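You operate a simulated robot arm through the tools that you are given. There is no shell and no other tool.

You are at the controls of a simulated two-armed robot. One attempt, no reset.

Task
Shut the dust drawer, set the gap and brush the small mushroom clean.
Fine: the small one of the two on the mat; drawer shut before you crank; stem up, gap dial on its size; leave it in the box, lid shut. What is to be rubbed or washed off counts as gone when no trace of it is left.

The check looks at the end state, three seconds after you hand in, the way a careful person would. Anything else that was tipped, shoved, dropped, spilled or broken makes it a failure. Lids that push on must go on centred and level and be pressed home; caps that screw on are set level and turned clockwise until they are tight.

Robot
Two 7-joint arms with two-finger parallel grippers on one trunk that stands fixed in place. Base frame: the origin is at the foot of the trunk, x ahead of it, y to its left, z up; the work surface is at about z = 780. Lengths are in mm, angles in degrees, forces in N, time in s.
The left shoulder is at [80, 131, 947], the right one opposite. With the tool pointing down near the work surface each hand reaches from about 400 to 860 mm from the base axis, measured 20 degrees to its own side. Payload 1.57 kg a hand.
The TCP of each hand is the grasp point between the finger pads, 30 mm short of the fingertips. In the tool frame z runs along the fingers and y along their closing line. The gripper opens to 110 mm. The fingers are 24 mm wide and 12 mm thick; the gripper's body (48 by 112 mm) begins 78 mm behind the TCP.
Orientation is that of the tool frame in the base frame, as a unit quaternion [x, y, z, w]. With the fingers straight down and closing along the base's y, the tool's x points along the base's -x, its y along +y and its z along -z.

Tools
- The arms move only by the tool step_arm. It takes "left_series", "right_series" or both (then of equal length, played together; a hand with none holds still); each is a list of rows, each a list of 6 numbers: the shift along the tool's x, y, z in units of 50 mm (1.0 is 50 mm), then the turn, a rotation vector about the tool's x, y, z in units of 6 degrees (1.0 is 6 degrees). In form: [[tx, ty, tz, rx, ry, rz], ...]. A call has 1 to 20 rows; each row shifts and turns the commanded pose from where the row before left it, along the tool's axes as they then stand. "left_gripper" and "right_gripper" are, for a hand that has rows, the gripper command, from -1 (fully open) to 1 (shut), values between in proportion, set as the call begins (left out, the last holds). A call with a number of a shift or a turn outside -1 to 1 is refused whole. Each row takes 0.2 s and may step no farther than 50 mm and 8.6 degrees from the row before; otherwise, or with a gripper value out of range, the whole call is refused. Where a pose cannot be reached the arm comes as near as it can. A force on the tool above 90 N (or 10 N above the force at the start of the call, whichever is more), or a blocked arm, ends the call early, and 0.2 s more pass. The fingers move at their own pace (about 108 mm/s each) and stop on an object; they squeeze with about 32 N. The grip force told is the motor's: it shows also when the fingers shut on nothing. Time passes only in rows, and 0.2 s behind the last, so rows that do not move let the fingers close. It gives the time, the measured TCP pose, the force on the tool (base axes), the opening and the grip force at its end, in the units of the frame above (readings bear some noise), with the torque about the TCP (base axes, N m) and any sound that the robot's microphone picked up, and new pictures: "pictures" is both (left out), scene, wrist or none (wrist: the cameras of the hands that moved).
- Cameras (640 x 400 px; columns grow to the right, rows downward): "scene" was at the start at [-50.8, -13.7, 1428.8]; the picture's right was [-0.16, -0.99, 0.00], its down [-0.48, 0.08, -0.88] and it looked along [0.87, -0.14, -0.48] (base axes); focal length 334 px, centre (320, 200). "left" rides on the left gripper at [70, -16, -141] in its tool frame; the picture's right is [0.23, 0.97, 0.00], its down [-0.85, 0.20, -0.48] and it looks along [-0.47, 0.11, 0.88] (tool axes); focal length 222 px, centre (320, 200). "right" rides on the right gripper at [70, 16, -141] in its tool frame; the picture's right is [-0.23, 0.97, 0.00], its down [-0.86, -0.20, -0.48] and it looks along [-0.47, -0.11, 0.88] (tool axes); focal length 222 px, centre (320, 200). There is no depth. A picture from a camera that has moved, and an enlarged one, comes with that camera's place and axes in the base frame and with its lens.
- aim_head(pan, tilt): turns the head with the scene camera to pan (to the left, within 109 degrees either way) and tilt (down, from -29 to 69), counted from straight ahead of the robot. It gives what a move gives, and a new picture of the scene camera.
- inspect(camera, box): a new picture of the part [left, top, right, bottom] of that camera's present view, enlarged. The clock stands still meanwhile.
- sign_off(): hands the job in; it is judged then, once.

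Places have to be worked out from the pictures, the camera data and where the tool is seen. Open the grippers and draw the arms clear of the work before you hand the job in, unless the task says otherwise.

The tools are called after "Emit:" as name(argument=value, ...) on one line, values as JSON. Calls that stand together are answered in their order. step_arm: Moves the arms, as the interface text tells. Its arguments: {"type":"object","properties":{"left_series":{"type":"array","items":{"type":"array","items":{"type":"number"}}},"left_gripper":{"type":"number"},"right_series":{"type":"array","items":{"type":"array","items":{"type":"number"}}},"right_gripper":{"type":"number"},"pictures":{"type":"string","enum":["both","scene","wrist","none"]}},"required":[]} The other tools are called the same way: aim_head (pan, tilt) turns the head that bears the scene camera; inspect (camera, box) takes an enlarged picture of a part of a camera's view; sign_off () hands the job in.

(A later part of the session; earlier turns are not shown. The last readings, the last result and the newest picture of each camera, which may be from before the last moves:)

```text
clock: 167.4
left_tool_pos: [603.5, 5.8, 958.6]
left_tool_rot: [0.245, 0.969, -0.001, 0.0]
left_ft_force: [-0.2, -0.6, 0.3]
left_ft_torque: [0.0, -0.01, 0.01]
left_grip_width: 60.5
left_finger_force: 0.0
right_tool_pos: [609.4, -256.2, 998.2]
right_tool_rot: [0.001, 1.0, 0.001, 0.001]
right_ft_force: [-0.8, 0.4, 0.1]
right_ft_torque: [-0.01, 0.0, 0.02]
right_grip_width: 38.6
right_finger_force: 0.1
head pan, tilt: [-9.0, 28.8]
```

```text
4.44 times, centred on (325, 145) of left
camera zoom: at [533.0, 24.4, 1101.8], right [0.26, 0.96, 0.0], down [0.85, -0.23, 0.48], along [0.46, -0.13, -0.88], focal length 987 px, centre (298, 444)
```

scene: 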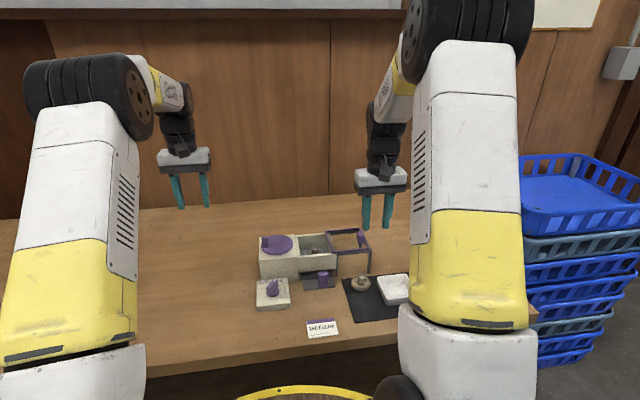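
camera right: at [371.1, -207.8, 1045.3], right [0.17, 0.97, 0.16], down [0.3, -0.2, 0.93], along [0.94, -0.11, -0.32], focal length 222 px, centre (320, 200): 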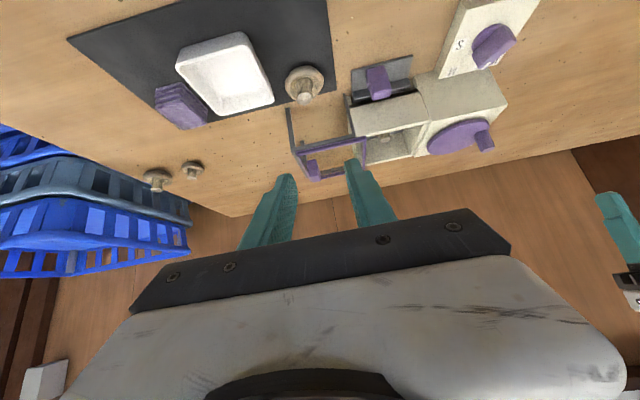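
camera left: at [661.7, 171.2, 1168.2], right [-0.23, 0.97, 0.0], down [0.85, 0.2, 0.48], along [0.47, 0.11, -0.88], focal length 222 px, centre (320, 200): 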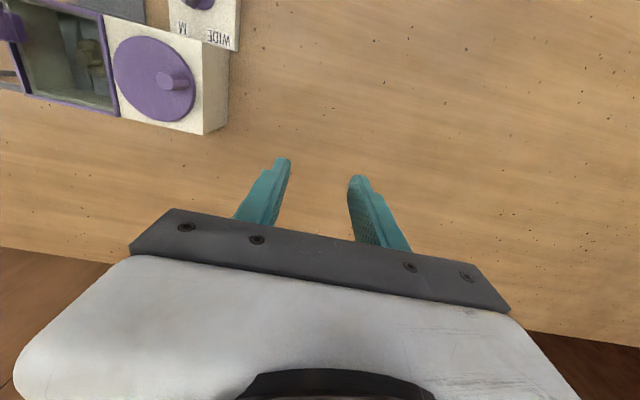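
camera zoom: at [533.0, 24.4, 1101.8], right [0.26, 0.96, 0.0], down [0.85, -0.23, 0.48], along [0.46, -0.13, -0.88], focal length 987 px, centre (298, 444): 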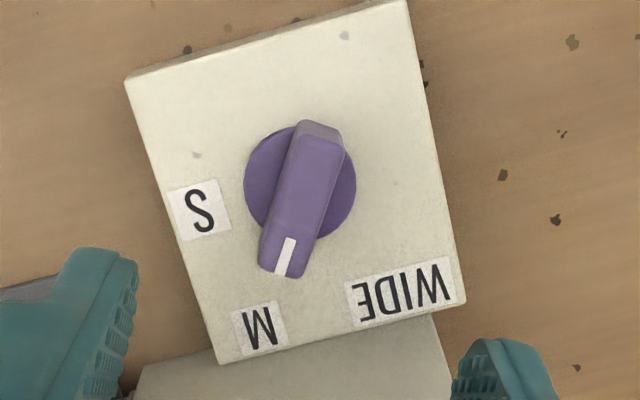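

Measured carefully, the pointer is at −32.4°, exactly on M (−31.7°). Now I descend on the knob (centre ≈ (604.9, 5.1)) and grip it.

Emit:
step_arm(left_series=[[-0.03, 0, 0.8, 0, 0, 0], [0, 0, 0.8, 0, 0, 0], [0, 0, 0.79, 0, 0, 0.1], [0, 0, 0, 0, 0, 0]], pictures="none")

Emit:
step_arm(left_series=[[0, 0, 0, 0, 0, 0], [0, 0, 0, 0, 0, 0], [0, 0, 0, 0, 0, 0]], left_gripper=1, pictures="none")

Emit:
inspect(camera="left", box=[220, 60, 420, 240])

```text
clock: 168.4
left_tool_pos: [604.5, 4.8, 839.9]
left_tool_rot: [0.249, 0.968, 0.0, 0.0]
left_ft_force: [-0.5, -0.8, -0.3]
left_ft_torque: [0.03, -0.03, -0.01]
left_grip_width: 60.4
left_finger_force: 0.1
right_tool_pos: [607.9, -256.5, 998.5]
right_tool_rot: [0.0, 1.0, -0.001, 0.001]
right_ft_force: [-0.6, 0.5, 0.6]
right_ft_torque: [0.0, 0.02, 0.0]
right_grip_width: 38.6
right_finger_force: 0.1
head pan, tilt: [-9.0, 28.8]
```

```text
clock: 169.2
left_tool_pos: [605.6, 3.8, 838.9]
left_tool_rot: [0.248, 0.969, 0.0, 0.0]
left_ft_force: [0.5, 4.6, -1.8]
left_ft_torque: [-0.05, -0.26, -0.01]
left_grip_width: 13.8
left_finger_force: 30.2
right_tool_pos: [609.5, -257.4, 999.2]
right_tool_rot: [0.0, 1.0, 0.0, 0.0]
right_ft_force: [0.1, 0.5, 0.0]
right_ft_torque: [0.01, -0.01, 0.01]
right_grip_width: 38.5
right_finger_force: 0.0
head pan, tilt: [-9.0, 28.8]
```

```text
2.22 times, centred on (320, 150) of left
camera zoom: at [535.2, 25.0, 981.7], right [0.27, 0.96, 0.0], down [0.85, -0.24, 0.48], along [0.46, -0.13, -0.88], focal length 494 px, centre (320, 311)
```

zoom: 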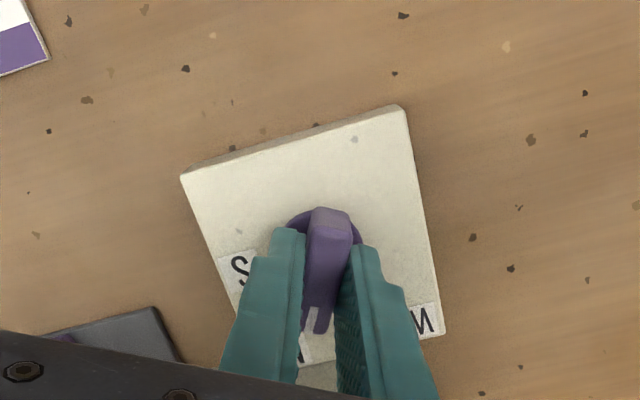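

Good centred grip. I turn 63° clockwise to S in steps.

Emit:
step_arm(left_series=[[0, 0, 0, 0, 0, 0.9], [0, 0, 0, 0, 0, 0.9], [0, 0, 0, 0, 0, 0.9], [0, 0, 0, 0, 0, 0.9], [0, 0, 0, 0, 0, 0.9], [0, 0, 0, 0, 0, 0.9]], pictures="none")

Emit:
inspect(camera="left", box=[220, 60, 420, 240])

```text
clock: 170.6
left_tool_pos: [605.4, 6.4, 839.6]
left_tool_rot: [0.51, 0.86, 0.0, -0.001]
left_ft_force: [11.7, 8.4, -16.4]
left_ft_torque: [0.31, -0.08, -0.01]
left_grip_width: 14.0
left_finger_force: 30.3
right_tool_pos: [609.0, -257.7, 998.5]
right_tool_rot: [0.0, 1.0, 0.0, 0.0]
right_ft_force: [-0.3, -0.4, 0.9]
right_ft_torque: [0.0, 0.03, -0.01]
right_grip_width: 38.8
right_finger_force: 0.0
head pan, tilt: [-9.0, 28.8]
```

```text
2.22 times, centred on (320, 150) of left
camera zoom: at [556.6, 59.0, 981.8], right [0.75, 0.67, 0.0], down [0.59, -0.66, 0.48], along [0.32, -0.36, -0.88], focal length 494 px, centre (320, 311)
```

zoom: 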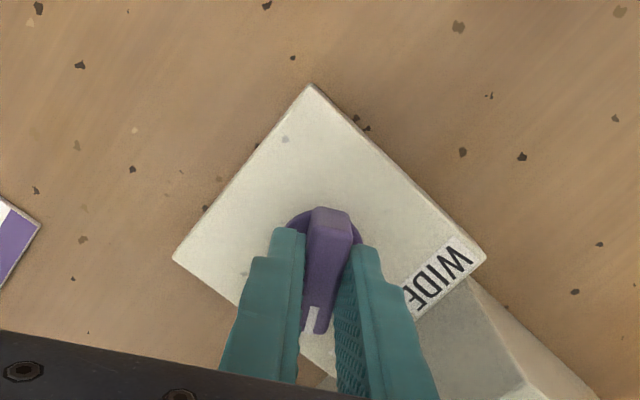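

The knob is turning along (yaw −61°). I do the remaining ~31°.

Emit:
step_arm(left_series=[[0, 0, 0, 0, 0, 0.9], [0, 0, 0, 0, 0, 0.9], [0, 0, 0, 0, 0, 0.9], [0, 0, 0, 0, 0, 0.9], [0, 0, 0, 0, 0, 0.9], [0, 0, 0, 0, 0, 0.65], [0, 0, 0, 0, 0, 0]], pictures="none")

Emit:
inspect(camera="scene", box=[240, 235, 340, 315])

```text
clock: 172.2
left_tool_pos: [605.2, 3.7, 840.3]
left_tool_rot: [0.721, 0.693, -0.001, -0.001]
left_ft_force: [13.4, 9.8, -13.1]
left_ft_torque: [0.27, -0.21, 0.86]
left_grip_width: 14.7
left_finger_force: 31.0
right_tool_pos: [608.4, -257.1, 997.7]
right_tool_rot: [-0.001, 1.0, 0.0, 0.0]
right_ft_force: [0.3, 0.8, 0.4]
right_ft_torque: [-0.02, 0.02, -0.01]
right_grip_width: 38.6
right_finger_force: 0.0
head pan, tilt: [-9.0, 28.8]
```

```text
5.00 times, centred on (290, 275) of scene
camera zoom: at [-49.9, -13.4, 1428.8], right [-0.16, -0.99, 0.0], down [-0.48, 0.08, -0.88], along [0.86, -0.14, -0.48], focal length 1670 px, centre (470, -175)
```

zoom: 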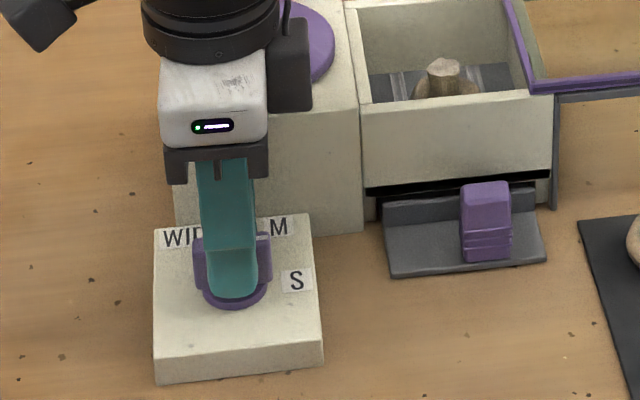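

At −92° with rising torque (end stop at S). I release, lift and check the pointer.

Emit:
step_arm(left_series=[[0, 0, 0, 0, 0, -0.2], [0, 0, 0, 0, 0, 0]], pictures="none")

Emit:
step_arm(left_series=[[0, 0, 0, 0, 0, 0], [0, 0, 0, 0, 0, 0], [0, 0, -0.8, 0, 0, 0], [0, 0, -0.8, 0, 0, 0], [0, 0, -0.8, 0, 0, 0], [0, 0, -0.6, 0, 0, 0], [0, 0, 0, 0, 0, 0]], left_gripper=-0.1, pictures="none")

Emit:
inspect(camera="left", box=[220, 60, 420, 240])

Emit:
inspect(camera="scene", box=[250, 265, 300, 315])

```text
clock: 172.8
left_tool_pos: [605.5, 4.4, 840.2]
left_tool_rot: [0.712, 0.702, 0.0, 0.0]
left_ft_force: [14.8, 9.2, -6.8]
left_ft_torque: [0.42, -0.17, 0.71]
left_grip_width: 13.9
left_finger_force: 30.6
right_tool_pos: [609.1, -256.2, 998.8]
right_tool_rot: [0.0, 1.0, 0.0, 0.0]
right_ft_force: [0.7, 0.4, -0.2]
right_ft_torque: [-0.01, 0.02, 0.01]
right_grip_width: 38.4
right_finger_force: 0.0
head pan, tilt: [-9.0, 28.8]
```

```text
clock: 174.4
left_tool_pos: [604.4, 5.3, 990.9]
left_tool_rot: [0.714, 0.701, -0.001, 0.001]
left_ft_force: [0.2, 0.2, 1.3]
left_ft_torque: [-0.03, 0.05, -0.01]
left_grip_width: 60.4
left_finger_force: 0.0
right_tool_pos: [607.4, -256.0, 998.7]
right_tool_rot: [0.0, 1.0, 0.0, 0.001]
right_ft_force: [0.1, 0.7, -0.3]
right_ft_torque: [-0.01, 0.02, 0.0]
right_grip_width: 38.6
right_finger_force: 0.0
head pan, tilt: [-9.0, 28.8]
```

```text
2.22 times, centred on (320, 150) of left
camera zoom: at [588.2, 75.9, 1133.4], right [0.98, 0.21, 0.0], down [0.18, -0.86, 0.48], along [0.1, -0.47, -0.88], focal length 494 px, centre (320, 311)
```

zoom: 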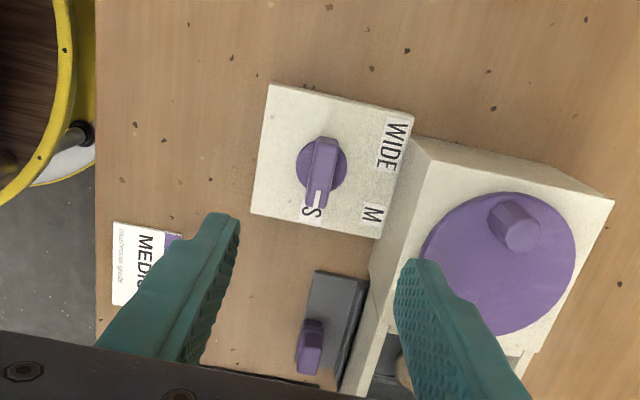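

```text
8.00 times, centred on (275, 290) of scene
camera zoom: at [-50.8, -13.7, 1428.8], right [-0.16, -0.99, 0.0], down [-0.48, 0.08, -0.88], along [0.87, -0.14, -0.48], focal length 2673 px, centre (680, -520)
```

zoom: 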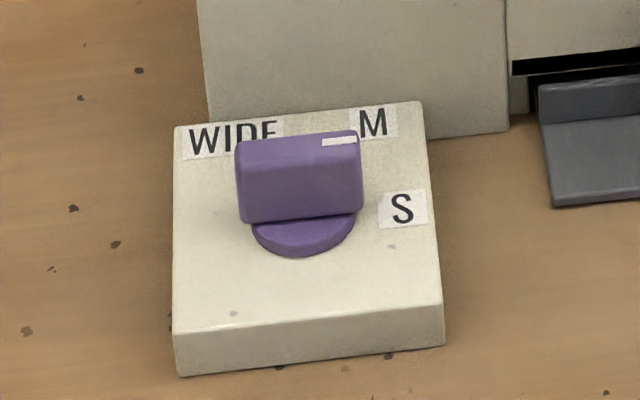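

Pointer is on S. I unwind the left hand and return it to its parking pose, then look at the brushes in the box.

Emit:
step_arm(left_series=[[0, 0, -0.3, 0, 0, -0.95], [0, 0, -0.3, 0, 0, -0.95], [0, 0, 0, 0, 0, -0.95], [0, 0, 0, 0, 0, -0.95], [0, 0, 0, 0, 0, -0.95], [0, 0, 0, 0, 0, -0.95], [0, 0, 0, 0, 0, -0.95], [0, 0, 0, 0, 0, -0.95], [0, 0, 0, 0, 0, -0.95], [0, 0, 0, 0, 0, -0.95], [0, 0, 0, 0, 0, -0.95], [0, 0, 0, 0, 0, -0.95], [0, 0, 0, 0, 0, -0.95], [0, 0, 0, 0, 0, -0.95], [0, 0, 0, 0, 0, -0.95], [0, 0, 0, 0, 0, -0.95], [0, 0, 0, 0, 0, 0]], left_gripper=0.1, pictures="none")

Emit:
step_arm(left_series=[[-0.43, 0.6, -0.02, 0, 0, 0], [-0.43, 0.6, -0.02, 0, 0, 0], [-0.43, 0.6, -0.02, 0, 0, 0], [-0.43, 0.6, -0.02, 0, 0, 0], [-0.43, 0.6, -0.02, 0, 0, 0], [-0.42, 0.6, -0.02, 0, 0, 0], [0, 0, 0, 0, 0, 0]], pictures="none")

Emit:
inspect(camera="left", box=[0, 0, 160, 120])

Emit:
inspect(camera="scene", box=[298, 230, 340, 260])

```text
clock: 178.0
left_tool_pos: [603.6, 3.8, 1020.1]
left_tool_rot: [-0.002, 1.0, 0.0, 0.0]
left_ft_force: [0.1, 0.8, 0.1]
left_ft_torque: [-0.01, -0.01, 0.04]
left_grip_width: 49.4
left_finger_force: 0.1
right_tool_pos: [608.9, -256.2, 998.9]
right_tool_rot: [0.0, 1.0, -0.001, 0.001]
right_ft_force: [-0.5, -0.5, -0.4]
right_ft_torque: [-0.01, 0.03, -0.03]
right_grip_width: 38.3
right_finger_force: 0.1
head pan, tilt: [-9.0, 28.8]
```

```text
clock: 179.6
left_tool_pos: [731.7, 183.1, 1026.9]
left_tool_rot: [-0.002, 1.0, 0.0, 0.0]
left_ft_force: [0.0, -0.3, 0.9]
left_ft_torque: [0.02, -0.02, -0.01]
left_grip_width: 49.8
left_finger_force: 0.0
right_tool_pos: [609.4, -256.8, 998.5]
right_tool_rot: [0.001, 1.0, 0.0, 0.0]
right_ft_force: [0.1, 0.2, 0.5]
right_ft_torque: [-0.01, 0.01, -0.02]
right_grip_width: 38.6
right_finger_force: 0.2
head pan, tilt: [-9.0, 28.8]
```

```text
3.33 times, centred on (80, 60) of left
camera zoom: at [661.4, 167.8, 1168.3], right [-0.23, 0.97, 0.0], down [0.85, 0.2, 0.48], along [0.47, 0.11, -0.88], focal length 740 px, centre (1120, 667)
```

zoom: 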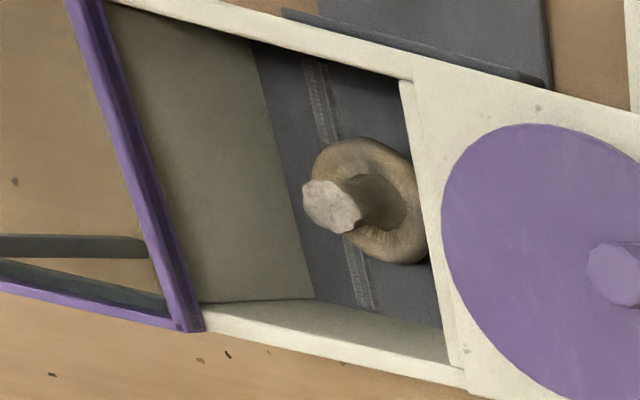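

```text
13.33 times, centred on (319, 245) of scene
camera zoom: at [-50.8, -13.7, 1428.8], right [-0.16, -0.99, 0.0], down [-0.48, 0.08, -0.88], along [0.87, -0.14, -0.48], focal length 4454 px, centre (333, -400)
```

zoom: 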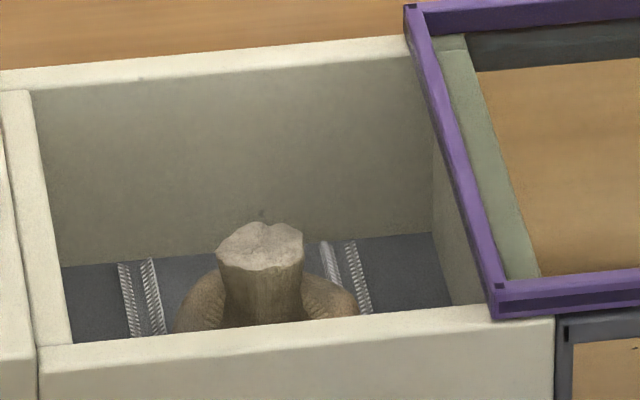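

Now I shut the lid again: right hand to the handle at (689.5, −247).

Emit:
step_arm(right_series=[[-0.8, 0.1, 0, 0, 0, 0], [-0.8, 0.1, 0, 0, 0, 0], [0, 0, 0.8, 0, 0, 0], [0, 0, 0.7, 0, 0, 0], [0, 0, 0.27, 0, 0, 0], [0, 0, 0, 0, 0, 0]], right_gripper=0.25, pictures="none")

Emit:
inspect(camera="scene", box=[310, 195, 390, 265])

```text
clock: 181.0
left_tool_pos: [731.9, 183.6, 1025.7]
left_tool_rot: [-0.002, 1.0, 0.0, 0.0]
left_ft_force: [0.0, -0.2, -0.2]
left_ft_torque: [0.02, -0.02, 0.02]
left_grip_width: 49.6
left_finger_force: 0.2
right_tool_pos: [688.0, -245.5, 912.2]
right_tool_rot: [-0.001, 1.0, 0.0, 0.0]
right_ft_force: [0.5, -0.7, -0.4]
right_ft_torque: [0.02, -0.02, 0.01]
right_grip_width: 41.4
right_finger_force: 0.1
head pan, tilt: [-9.0, 28.8]
```

```text
5.71 times, centred on (350, 230) of scene
camera zoom: at [-50.7, -13.7, 1428.8], right [-0.16, -0.99, 0.0], down [-0.48, 0.08, -0.88], along [0.87, -0.14, -0.48], focal length 1909 px, centre (149, 29)
```

zoom: 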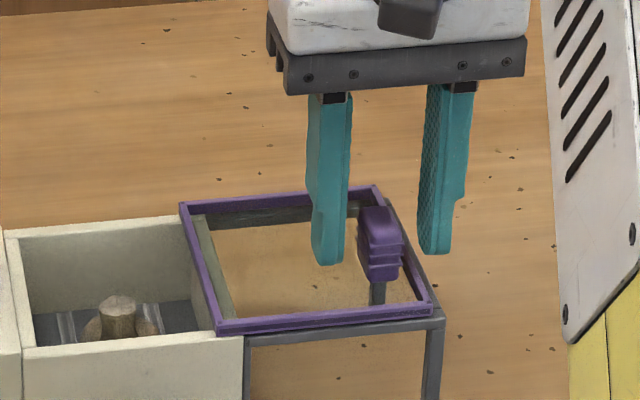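

Emit:
step_arm(right_series=[[0, 0, 0, 0, 0, 0], [0, 0, 0, 0, 0, 0], [0, 0, 0, 0, 0, 0], [0, 0.25, 0, 0, 0, 0], [0, 0.25, 0, 0, 0, 0], [0, 0.25, 0, 0, 0, 0], [0, 0.25, 0, 0, 0, 0], [0, 0.25, 0, 0, 0, 0], [0, 0.25, 0, 0, 0, 0], [0, 0.25, 0, 0, 0, 0], [0, 0.07, 0, 0, 0, 0], [0, 0.06, 0, 0, 0, 0], [0, 0, 0, 0, 0, 0]], right_gripper=1, pictures="none")

```text
clock: 183.8
left_tool_pos: [732.2, 184.5, 1026.0]
left_tool_rot: [-0.002, 1.0, -0.001, 0.0]
left_ft_force: [-0.2, 0.4, 0.7]
left_ft_torque: [0.0, -0.01, 0.0]
left_grip_width: 49.6
left_finger_force: 0.1
right_tool_pos: [687.9, -153.2, 912.7]
right_tool_rot: [0.0, 1.0, -0.001, -0.001]
right_ft_force: [6.0, -7.7, 0.6]
right_ft_torque: [-0.15, 0.85, 0.02]
right_grip_width: 15.5
right_finger_force: 31.7
head pan, tilt: [-9.0, 28.8]
```

The lid reached y = −153.2 with a small reaction: near its stop. I push 3 mm more to seat it, then release and retreat.

Emit:
step_arm(right_series=[[0, 0.06, 0, 0, 0, 0], [0, 0, 0, 0, 0, 0]], pictures="none")

Emit:
step_arm(right_series=[[0, -0.06, 0, 0, 0, 0], [0, 0, 0, 0, 0, 0], [0, 0, -0.5, 0, 0, 0], [0, 0, -0.8, 0, 0, 0], [0, 0, -0.8, 0, 0, 0], [0.4, -0.7, 0, 0, 0, 0], [0.4, -0.7, 0, 0, 0, 0], [0.4, -0.7, 0, 0, 0, 0], [0, 0, 0, 0, 0, 0]], right_gripper=0.3, pictures="none")

Emit:
inspect(camera="left", box=[0, 0, 240, 150])

Emit:
inspect(camera="scene", box=[250, 215, 350, 285])

```text
clock: 184.4
left_tool_pos: [731.8, 182.0, 1025.8]
left_tool_rot: [-0.001, 1.0, 0.0, -0.001]
left_ft_force: [0.7, 0.5, 0.2]
left_ft_torque: [-0.01, -0.03, -0.01]
left_grip_width: 49.5
left_finger_force: 0.0
right_tool_pos: [688.5, -153.1, 910.8]
right_tool_rot: [0.001, 1.0, -0.002, 0.001]
right_ft_force: [4.1, -25.0, 0.4]
right_ft_torque: [-0.4, 0.27, 0.08]
right_grip_width: 15.7
right_finger_force: 30.9
head pan, tilt: [-9.0, 28.8]
```

```text
clock: 186.4
left_tool_pos: [731.1, 182.6, 1026.7]
left_tool_rot: [-0.002, 1.0, 0.0, 0.0]
left_ft_force: [-0.2, -0.2, -0.2]
left_ft_torque: [0.03, -0.01, 0.02]
left_grip_width: 49.6
left_finger_force: 0.1
right_tool_pos: [628.3, -259.0, 1017.4]
right_tool_rot: [0.0, 1.0, 0.0, 0.0]
right_ft_force: [-0.4, 0.3, 1.1]
right_ft_torque: [-0.04, 0.01, 0.04]
right_grip_width: 38.7
right_finger_force: 0.0
head pan, tilt: [-9.0, 28.8]
```

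```text
2.67 times, centred on (120, 75) of left
camera zoom: at [661.3, 167.5, 1168.2], right [-0.23, 0.97, 0.0], down [0.85, 0.2, 0.48], along [0.47, 0.11, -0.88], focal length 592 px, centre (853, 533)
```

zoom: 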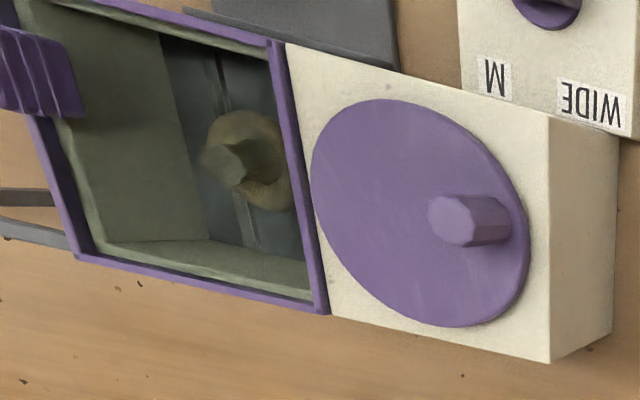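

```text
5.71 times, centred on (300, 250) of scene
camera zoom: at [-50.8, -13.7, 1428.8], right [-0.16, -0.99, 0.0], down [-0.48, 0.08, -0.88], along [0.87, -0.14, -0.48], focal length 1909 px, centre (434, -86)
```

zoom: 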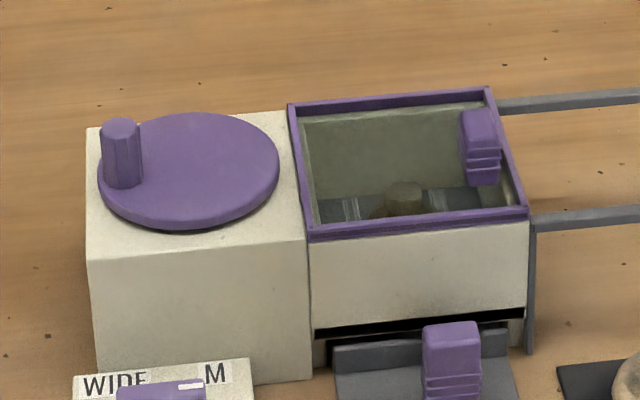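

Lid shut, dial on S. Left hand back to the peg at (700.5, 17).

Emit:
step_arm(left_series=[[0.122, -0.66, 0.2, 0, 0, 0], [0.122, -0.66, 0.2, 0, 0, 0], [0.122, -0.66, 0.2, 0, 0, 0], [0.122, -0.66, 0.2, 0, 0, 0], [0.122, -0.66, 0.2, 0, 0, 0], [0, 0, 0.33, 0, 0, 0], [0, 0, 0.4, 0, 0, 0], [0, 0, 0.48, 0, 0, 0], [0, 0, 0, 0, 0, 0]], left_gripper=0.1, pictures="none")

Emit:
step_arm(left_series=[[0, 0, 0, 0, 0, 0], [0, 0, 0, 0, 0, 0], [0, 0, 0, 0, 0, 0]], left_gripper=1, pictures="none")

Emit:
inspect(camera="scene", box=[250, 205, 350, 275])

Emit:
inspect(camera="left", box=[160, 80, 260, 180])

```text
clock: 188.4
left_tool_pos: [701.7, 19.5, 915.2]
left_tool_rot: [-0.002, 1.0, 0.001, 0.0]
left_ft_force: [-0.3, 0.0, 1.2]
left_ft_torque: [0.02, 0.02, -0.01]
left_grip_width: 49.4
left_finger_force: 0.1
right_tool_pos: [627.7, -258.3, 1016.2]
right_tool_rot: [0.0, 1.0, 0.0, 0.002]
right_ft_force: [0.7, -0.1, -0.3]
right_ft_torque: [0.01, 0.0, 0.0]
right_grip_width: 38.5
right_finger_force: 0.0
head pan, tilt: [-9.0, 28.8]
```

```text
clock: 189.2
left_tool_pos: [702.8, 16.4, 915.1]
left_tool_rot: [-0.001, 1.0, -0.003, 0.0]
left_ft_force: [5.1, -17.7, -5.0]
left_ft_torque: [-0.18, 0.05, 0.01]
left_grip_width: 17.1
left_finger_force: 32.0
right_tool_pos: [628.6, -259.8, 1017.2]
right_tool_rot: [0.001, 1.0, 0.0, 0.001]
right_ft_force: [0.4, -0.6, -0.4]
right_ft_torque: [0.01, -0.01, 0.01]
right_grip_width: 38.5
right_finger_force: 0.0
head pan, tilt: [-9.0, 28.8]
```

```text
5.71 times, centred on (300, 240) of scene
camera zoom: at [-50.4, -14.6, 1428.8], right [-0.16, -0.99, 0.0], down [-0.48, 0.08, -0.88], along [0.87, -0.14, -0.48], focal length 1909 px, centre (434, -29)
```

zoom: 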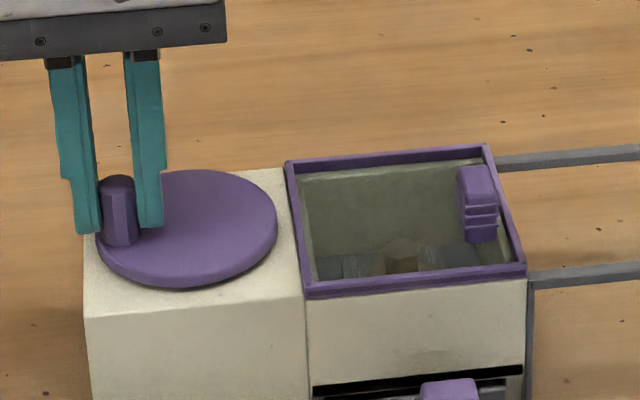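

```text
4.00 times, centred on (210, 130) of left
camera zoom: at [631.6, 0.8, 1057.6], right [-0.23, 0.97, 0.0], down [0.85, 0.2, 0.48], along [0.47, 0.11, -0.88], focal length 888 px, centre (760, 480)
```

zoom: 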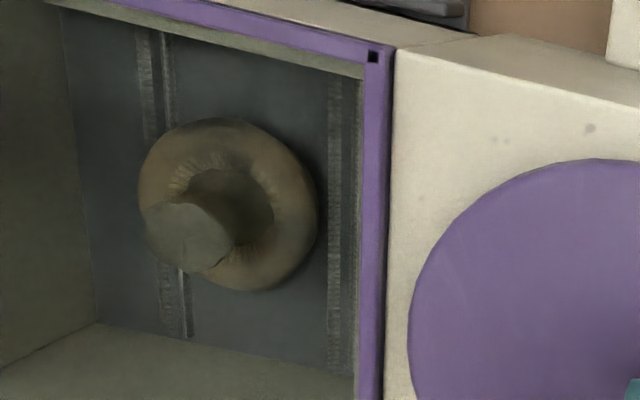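

Gripped. One turn at S on the corrected circle, watching for resistance.

Emit:
step_arm(left_series=[[-0.184, -0.024, 0, 0, 0, 0], [-0.203, -0.051, 0, 0, 0, 0], [-0.177, -0.111, 0, 0, 0, 0], [-0.134, -0.16, 0, 0, 0, 0], [-0.078, -0.194, 0, 0, 0, 0], [-0.015, -0.208, 0, 0, 0, 0], [0.051, -0.203, 0, 0, 0, 0], [0.111, -0.177, 0, 0, 0, 0], [0.16, -0.134, 0, 0, 0, 0], [0.194, -0.078, 0, 0, 0, 0], [0.208, -0.015, 0, 0, 0, 0], [0.203, 0.051, 0, 0, 0, 0], [0.177, 0.111, 0, 0, 0, 0], [0.134, 0.16, 0, 0, 0, 0], [0.078, 0.194, 0, 0, 0, 0], [0.015, 0.208, 0, 0, 0, 0], [-0.051, 0.203, 0, 0, 0, 0], [-0.111, 0.177, 0, 0, 0, 0], [-0.16, 0.134, 0, 0, 0, 0], [-0.194, 0.078, 0, 0, 0, 0]], pictures="none")

Emit:
inspect(camera="left", box=[160, 80, 260, 180])

Emit:
inspect(camera="scene", box=[295, 225, 345, 260])

```text
clock: 193.4
left_tool_pos: [700.3, 18.0, 914.8]
left_tool_rot: [-0.002, 1.0, 0.001, -0.001]
left_ft_force: [-0.4, -0.2, -0.9]
left_ft_torque: [0.02, -0.04, 0.02]
left_grip_width: 0.1
left_finger_force: 21.3
right_tool_pos: [627.6, -258.6, 1017.2]
right_tool_rot: [0.0, 1.0, 0.0, 0.0]
right_ft_force: [0.2, -0.7, -0.2]
right_ft_torque: [0.02, 0.0, 0.01]
right_grip_width: 38.6
right_finger_force: 0.1
head pan, tilt: [-9.0, 28.8]
```

```text
4.00 times, centred on (210, 130) of left
camera zoom: at [630.8, 1.9, 1057.6], right [-0.23, 0.97, 0.0], down [0.85, 0.2, 0.48], along [0.46, 0.11, -0.88], focal length 888 px, centre (760, 480)
```

zoom: 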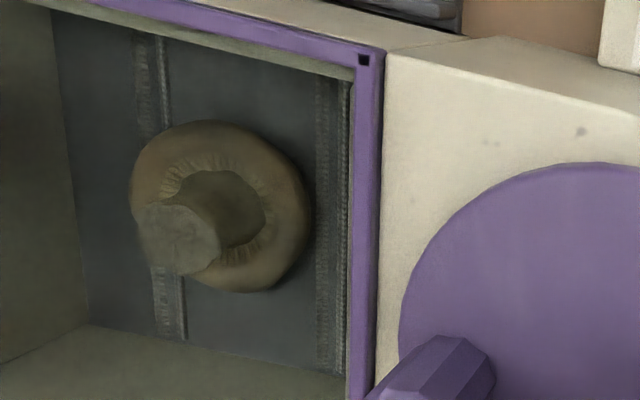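

```text
11.43 times, centred on (320, 242) of scene
camera zoom: at [-50.8, -13.8, 1428.8], right [-0.16, -0.99, 0.0], down [-0.48, 0.08, -0.88], along [0.87, -0.14, -0.48], focal length 3818 px, centre (320, -286)
```

zoom: 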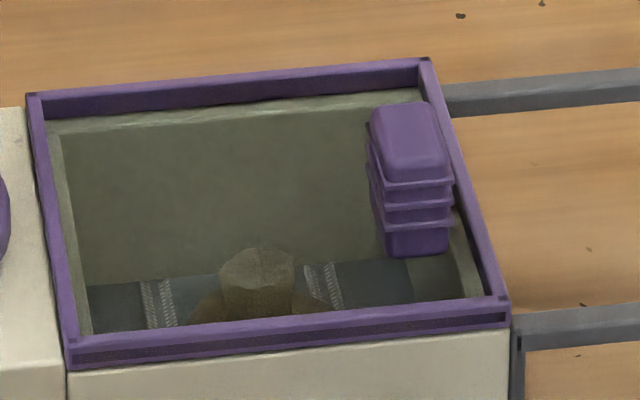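

The peg slipped out of the fingers mid-turn – the crank resists more at S, i.e. the brushes now engage. I lift clear and look where the peg stopped.

Emit:
step_arm(left_series=[[0, 0, -0.5, 0, 0, 0], [0, 0, -0.5, 0, 0, 0], [0, 0, 0, 0, 0, 0]], left_gripper=0.1, pictures="scene")

Emit:
inspect(camera="left", box=[200, 40, 400, 220])

Emit:
inspect(camera="scene", box=[245, 205, 365, 315])

```text
clock: 194.2
left_tool_pos: [701.2, 18.1, 966.2]
left_tool_rot: [-0.002, 1.0, -0.001, 0.0]
left_ft_force: [-0.2, -0.1, -0.2]
left_ft_torque: [0.0, -0.02, 0.0]
left_grip_width: 49.5
left_finger_force: 0.0
right_tool_pos: [628.7, -259.5, 1017.7]
right_tool_rot: [0.0, 1.0, 0.0, 0.001]
right_ft_force: [-0.1, 0.3, 0.6]
right_ft_torque: [0.0, 0.04, 0.01]
right_grip_width: 38.5
right_finger_force: 0.1
head pan, tilt: [-9.0, 28.8]
```

scene: 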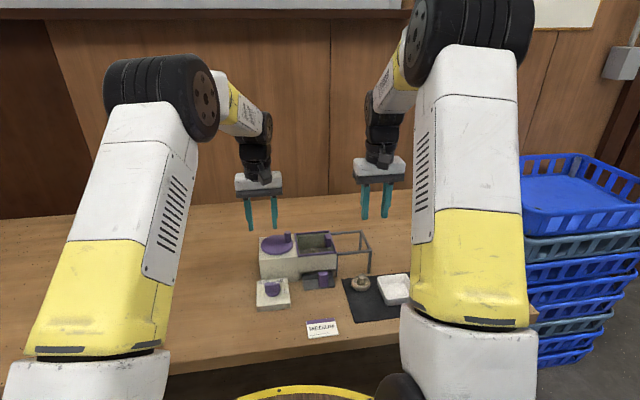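

```text
2.22 times, centred on (300, 130) of left
camera zoom: at [630.5, 1.9, 1108.1], right [-0.23, 0.97, 0.0], down [0.85, 0.2, 0.48], along [0.47, 0.11, -0.88], focal length 494 px, centre (364, 356)
```

zoom: 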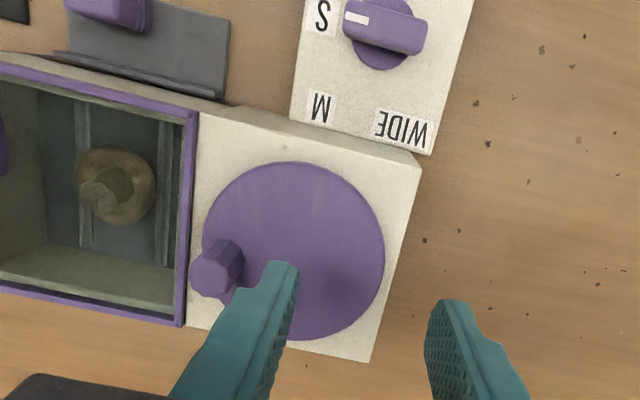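

```text
3.64 times, centred on (305, 260) of scene
camera zoom: at [-50.7, -13.8, 1428.8], right [-0.16, -0.99, 0.0], down [-0.48, 0.08, -0.88], along [0.87, -0.14, -0.48], focal length 1215 px, centre (374, -18)
```

zoom: 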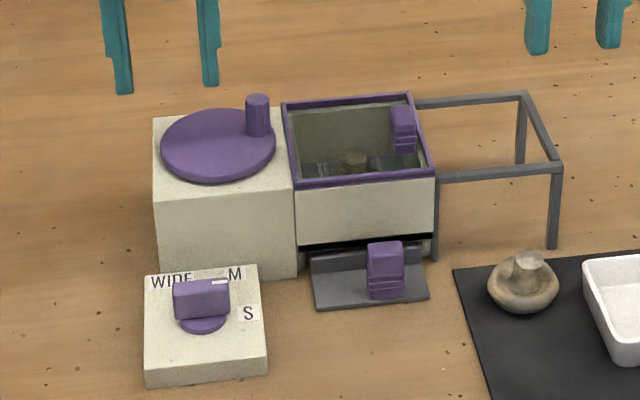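

Peg stopped near (714.5, −46.5) after half a turn; nothing else moved. I regrip it there, centred, with a smaller opening.

Emit:
step_arm(left_series=[[-0.13, -0.65, -0.3, 0, 0, 0], [-0.136, -0.645, 0, 0, 0, 0], [0, 0, 0.5, 0, 0, 0], [0, 0, 0, 0, 0, 0]], left_gripper=0.3, pictures="none")

Emit:
inspect(camera="left", box=[220, 60, 420, 240])

Emit:
inspect(camera="scene", box=[250, 195, 350, 265])

```text
clock: 195.2
left_tool_pos: [714.3, -46.9, 955.7]
left_tool_rot: [-0.002, 1.0, 0.0, 0.0]
left_ft_force: [-0.3, 0.5, 0.5]
left_ft_torque: [-0.01, 0.0, 0.01]
left_grip_width: 38.5
left_finger_force: 0.1
right_tool_pos: [627.9, -259.3, 1017.2]
right_tool_rot: [0.0, 1.0, -0.001, 0.001]
right_ft_force: [0.3, 0.9, 0.1]
right_ft_torque: [0.02, -0.02, -0.02]
right_grip_width: 38.3
right_finger_force: 0.0
head pan, tilt: [-9.0, 28.8]
```

```text
2.22 times, centred on (320, 150) of left
camera zoom: at [644.8, -62.6, 1098.2], right [-0.23, 0.97, 0.0], down [0.85, 0.2, 0.48], along [0.47, 0.11, -0.88], focal length 494 px, centre (320, 311)
```

zoom: 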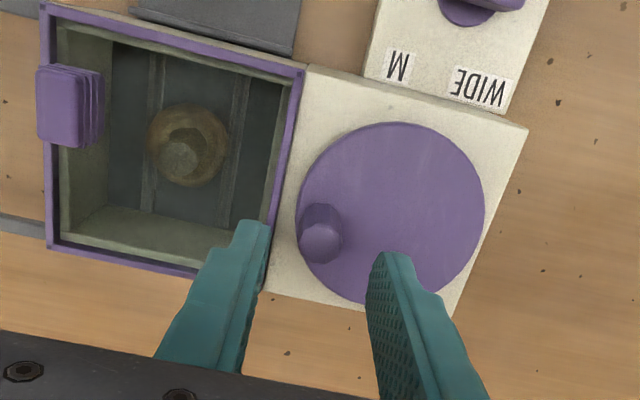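

```text
5.71 times, centred on (300, 230) of scene
camera zoom: at [-50.8, -13.8, 1428.8], right [-0.16, -0.99, 0.0], down [-0.48, 0.08, -0.88], along [0.87, -0.14, -0.48], focal length 1909 px, centre (434, 29)
```

zoom: 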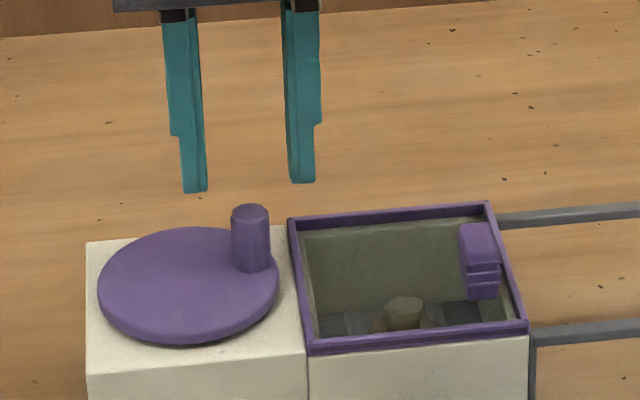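

Peg at (715.5, −46.2), under the hand. I descend, grip, and go on in shorter calls, checking the grip width.

Emit:
step_arm(left_series=[[-0.024, 0, 0.4, 0, 0, 0], [0, 0, 0.42, 0, 0, 0], [0, 0, 0, 0, 0, 0]], pictures="none")

Emit:
step_arm(left_series=[[0, 0, 0, 0, 0, 0], [0, 0, 0, 0, 0, 0], [0, 0, 0, 0, 0, 0]], left_gripper=1, pictures="none")

Emit:
step_arm(left_series=[[0.208, -0.015, 0, 0, 0, 0], [0.203, 0.051, 0, 0, 0, 0]], pictures="none")

```text
clock: 196.0
left_tool_pos: [716.9, -45.6, 913.8]
left_tool_rot: [-0.002, 1.0, 0.0, 0.0]
left_ft_force: [-0.1, 0.0, -0.1]
left_ft_torque: [0.0, -0.02, -0.01]
left_grip_width: 38.5
left_finger_force: 0.0
right_tool_pos: [628.1, -258.4, 1017.0]
right_tool_rot: [0.0, 1.0, 0.0, 0.0]
right_ft_force: [0.0, -0.6, 0.9]
right_ft_torque: [-0.01, 0.03, 0.01]
right_grip_width: 38.7
right_finger_force: 0.0
head pan, tilt: [-9.0, 28.8]
```

```text
clock: 196.8
left_tool_pos: [715.4, -46.8, 915.0]
left_tool_rot: [-0.002, 1.0, -0.001, 0.0]
left_ft_force: [-0.3, 1.9, -2.1]
left_ft_torque: [-0.38, -0.11, 0.02]
left_grip_width: 17.4
left_finger_force: 32.6
right_tool_pos: [628.4, -259.0, 1017.5]
right_tool_rot: [-0.001, 1.0, 0.0, 0.0]
right_ft_force: [0.5, 0.3, 0.2]
right_ft_torque: [0.02, -0.01, 0.02]
right_grip_width: 38.5
right_finger_force: 0.0
head pan, tilt: [-9.0, 28.8]
```

```text
clock: 197.4
left_tool_pos: [697.7, -46.3, 916.3]
left_tool_rot: [-0.001, 1.0, -0.002, 0.004]
left_ft_force: [25.2, -7.3, 1.1]
left_ft_torque: [0.11, -0.63, -0.11]
left_grip_width: 17.3
left_finger_force: 32.1
right_tool_pos: [629.2, -258.7, 1015.2]
right_tool_rot: [0.0, 1.0, 0.001, 0.0]
right_ft_force: [-0.2, 0.1, -0.4]
right_ft_torque: [0.03, -0.04, 0.0]
right_grip_width: 38.5
right_finger_force: 0.1
head pan, tilt: [-9.0, 28.8]
```

The crank now resists with ~25 N at the peg (at M it was only ~4 N): the brushes really bear on the mushroom at S. I look at the mushroom through the pane before going on.

Emit:
inspect(camera="left", box=[220, 60, 320, 160])

Emit:
inspect(camera="right", box=[385, 135, 465, 205])

Emit:
inspect(camera="scene", box=[295, 225, 345, 260])

```text
4.00 times, centred on (270, 110) of left
camera zoom: at [627.1, -62.3, 1058.1], right [-0.23, 0.97, 0.0], down [0.85, 0.2, 0.48], along [0.47, 0.11, -0.88], focal length 888 px, centre (520, 560)
```

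zoom: 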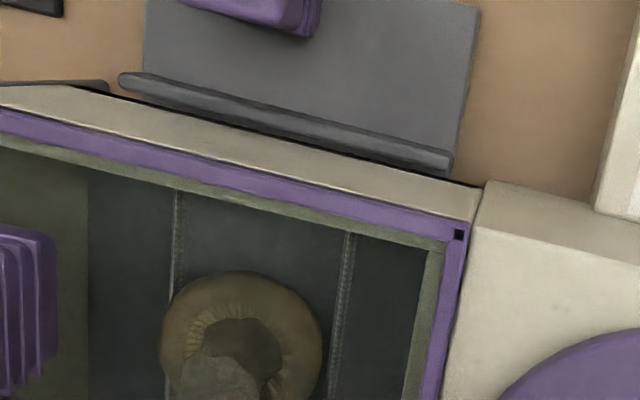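

```text
5.71 times, centred on (425, 170) of right
camera zoom: at [560.4, -243.4, 1157.1], right [0.23, 0.97, 0.0], down [0.86, -0.2, 0.48], along [0.47, -0.11, -0.88], focal length 1269 px, centre (-280, 371)
```

zoom: 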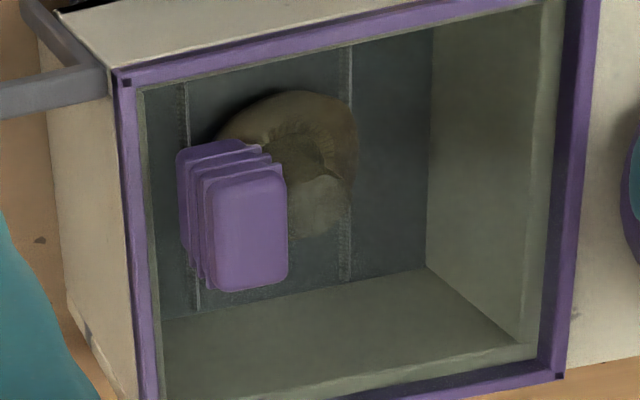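

```text
11.43 times, centred on (320, 242) of scene
camera zoom: at [-49.4, -14.2, 1428.8], right [-0.16, -0.99, 0.0], down [-0.48, 0.08, -0.88], along [0.86, -0.14, -0.48], focal length 3818 px, centre (320, -286)
```

zoom: 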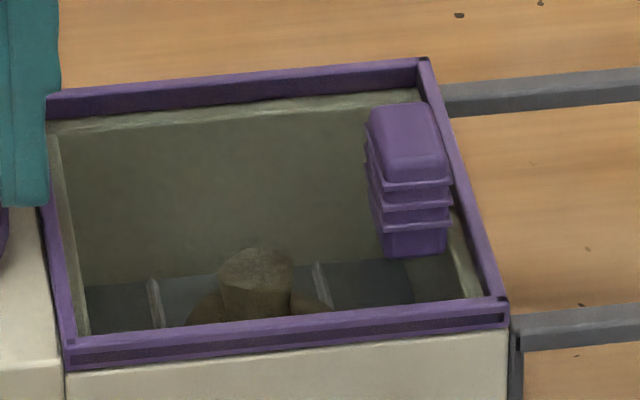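

The roller angle is back to the thin-line view, so the strips do turn with the crank. I continue more slowly (half steps) to keep the peg from slipping.

Emit:
step_arm(left_series=[[0.089, 0.055, 0, 0, 0, 0], [0.088, 0.056, 0, 0, 0, 0], [0.067, 0.08, 0, 0, 0, 0], [0.067, 0.08, 0, 0, 0, 0], [0.039, 0.097, 0, 0, 0, 0], [0.039, 0.097, 0, 0, 0, 0], [0.008, 0.104, 0, 0, 0, 0], [0.007, 0.104, 0, 0, 0, 0], [-0.025, 0.102, 0, 0, 0, 0], [-0.026, 0.101, 0, 0, 0, 0], [-0.055, 0.089, 0, 0, 0, 0], [-0.056, 0.088, 0, 0, 0, 0]], pictures="none")

Emit:
step_arm(left_series=[[-0.08, 0.067, 0, 0, 0, 0], [-0.08, 0.067, 0, 0, 0, 0], [-0.097, 0.039, 0, 0, 0, 0], [-0.097, 0.039, 0, 0, 0, 0], [-0.104, 0.008, 0, 0, 0, 0], [-0.104, 0.007, 0, 0, 0, 0], [-0.102, -0.025, 0, 0, 0, 0], [-0.101, -0.026, 0, 0, 0, 0], [-0.089, -0.055, 0, 0, 0, 0], [-0.088, -0.056, 0, 0, 0, 0]], pictures="none")

```text
clock: 200.0
left_tool_pos: [682.8, 8.1, 913.8]
left_tool_rot: [-0.002, 1.0, 0.0, 0.001]
left_ft_force: [0.5, 0.2, 0.3]
left_ft_torque: [-0.01, 0.03, 0.02]
left_grip_width: 0.0
left_finger_force: 21.0
right_tool_pos: [628.3, -257.7, 1015.9]
right_tool_rot: [0.0, 1.0, 0.0, 0.001]
right_ft_force: [0.5, -0.5, -0.1]
right_ft_torque: [0.01, 0.0, 0.0]
right_grip_width: 38.8
right_finger_force: 0.0
head pan, tilt: [-9.0, 28.8]
```

```text
clock: 202.2
left_tool_pos: [729.6, 10.7, 915.4]
left_tool_rot: [-0.002, 1.0, 0.0, 0.0]
left_ft_force: [-0.4, -0.2, 0.3]
left_ft_torque: [0.0, 0.03, -0.01]
left_grip_width: 0.0
left_finger_force: 21.1
right_tool_pos: [628.9, -258.3, 1017.4]
right_tool_rot: [-0.001, 1.0, 0.0, 0.001]
right_ft_force: [0.0, -0.3, 0.0]
right_ft_torque: [-0.03, -0.02, 0.03]
right_grip_width: 38.7
right_finger_force: 0.1
head pan, tilt: [-9.0, 28.8]
```

It slipped again: strong resistance. I lift and look where the peg is now.

Emit:
step_arm(left_series=[[0, 0, -0.6, 0, 0, 0], [0, 0, -0.6, 0, 0, 0], [0, 0.6, 0, 0, 0, 0], [0, 0.6, 0, 0, 0, 0], [0, 0, 0, 0, 0, 0]], left_gripper=0.1, pictures="none")

Emit:
inspect(camera="left", box=[100, 0, 300, 180])

Emit:
inspect(camera="scene", box=[245, 215, 365, 305])

```text
clock: 203.4
left_tool_pos: [730.2, 71.3, 973.9]
left_tool_rot: [-0.002, 1.0, 0.0, -0.001]
left_ft_force: [1.0, 0.1, -0.9]
left_ft_torque: [0.02, -0.01, 0.0]
left_grip_width: 49.3
left_finger_force: 0.0
right_tool_pos: [628.5, -259.5, 1017.2]
right_tool_rot: [0.0, 1.0, 0.0, 0.001]
right_ft_force: [-0.3, -0.1, 0.0]
right_ft_torque: [0.02, 0.02, 0.0]
right_grip_width: 38.6
right_finger_force: 0.0
head pan, tilt: [-9.0, 28.8]
```

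```text
2.22 times, centred on (200, 90) of left
camera zoom: at [659.5, 55.3, 1117.0], right [-0.23, 0.97, 0.0], down [0.85, 0.2, 0.48], along [0.47, 0.11, -0.88], focal length 494 px, centre (587, 444)
```

zoom: 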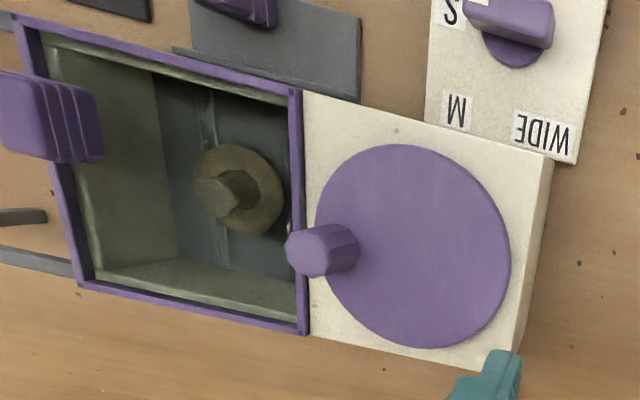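

```text
4.44 times, centred on (305, 260) of scene
camera zoom: at [-50.8, -13.8, 1428.8], right [-0.16, -0.99, 0.0], down [-0.48, 0.08, -0.88], along [0.87, -0.14, -0.48], focal length 1485 px, centre (387, -67)
```

zoom: 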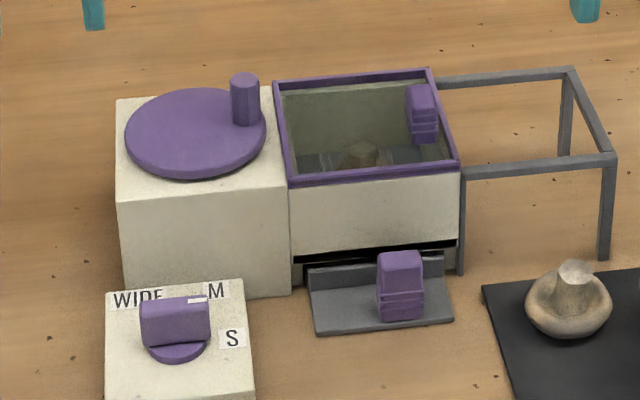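

The peg is still at the same angle (−77°): at S the crank blocks after half a turn, whereas at M it turned freely. That suggests S is too tight. I park the left hand and open the lid to inspect the mushroom.

Emit:
step_arm(left_series=[[0, 0.6, -0.3, 0, 0, 0], [0, 0.6, -0.3, 0, 0, 0], [0, 0.6, -0.3, 0, 0, 0], [0, 0.5, -0.1, 0, 0, 0], [0, 0, 0, 0, 0, 0]], right_series=[[-0.4, 0.7, 0, 0, 0, 0], [-0.4, 0.7, 0, 0, 0, 0], [-0.4, 0.71, 0, 0, 0, 0], [0, 0, 0.8, 0, 0, 0], [0, 0, 0.8, 0, 0, 0]], right_gripper=0.2, pictures="none")

Emit:
step_arm(right_series=[[0, 0, 0.53, 0, 0, 0], [0, 0, 0, 0, 0, 0]], pictures="none")

Emit:
inspect(camera="scene", box=[290, 195, 370, 265])

Emit:
inspect(camera="left", box=[0, 0, 160, 120])

```text
clock: 204.6
left_tool_pos: [730.1, 187.3, 1025.5]
left_tool_rot: [-0.002, 1.0, 0.0, 0.0]
left_ft_force: [-0.8, 0.4, 0.0]
left_ft_torque: [-0.01, -0.02, 0.0]
left_grip_width: 49.4
left_finger_force: 0.1
right_tool_pos: [687.3, -151.8, 937.4]
right_tool_rot: [0.0, 1.0, 0.001, 0.002]
right_ft_force: [-0.4, 0.0, 0.6]
right_ft_torque: [0.03, -0.03, 0.0]
right_grip_width: 43.9
right_finger_force: 0.0
head pan, tilt: [-9.0, 28.8]
```

```text
clock: 205.2
left_tool_pos: [730.2, 187.0, 1026.2]
left_tool_rot: [-0.002, 1.0, 0.0, 0.0]
left_ft_force: [0.5, -0.1, -0.2]
left_ft_torque: [0.0, 0.0, 0.01]
left_grip_width: 49.6
left_finger_force: 0.0
right_tool_pos: [686.7, -150.6, 911.0]
right_tool_rot: [-0.001, 1.0, 0.0, 0.0]
right_ft_force: [0.1, 0.1, 0.2]
right_ft_torque: [0.0, 0.01, 0.01]
right_grip_width: 44.0
right_finger_force: 0.0
head pan, tilt: [-9.0, 28.8]
```

```text
5.71 times, centred on (330, 230) of scene
camera zoom: at [-50.8, -13.7, 1428.8], right [-0.16, -0.99, 0.0], down [-0.48, 0.08, -0.88], along [0.87, -0.14, -0.48], focal length 1909 px, centre (263, 29)
```

zoom: 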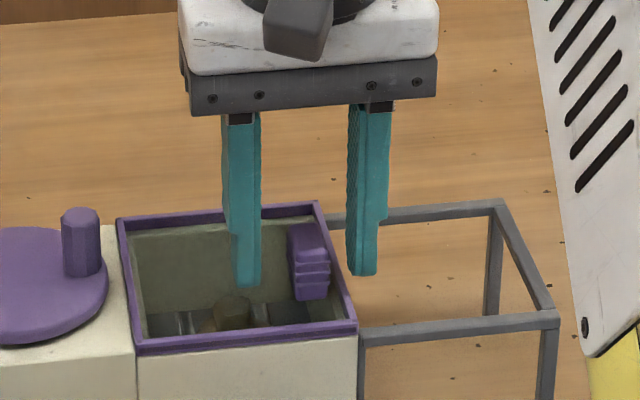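

```text
3.33 times, centred on (80, 60) of left
camera zoom: at [659.2, 170.3, 1167.5], right [-0.23, 0.97, 0.0], down [0.85, 0.2, 0.48], along [0.47, 0.11, -0.88], focal length 740 px, centre (1120, 667)
```

zoom: 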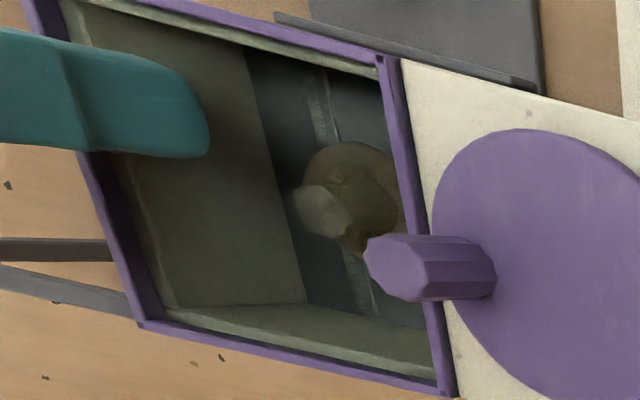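

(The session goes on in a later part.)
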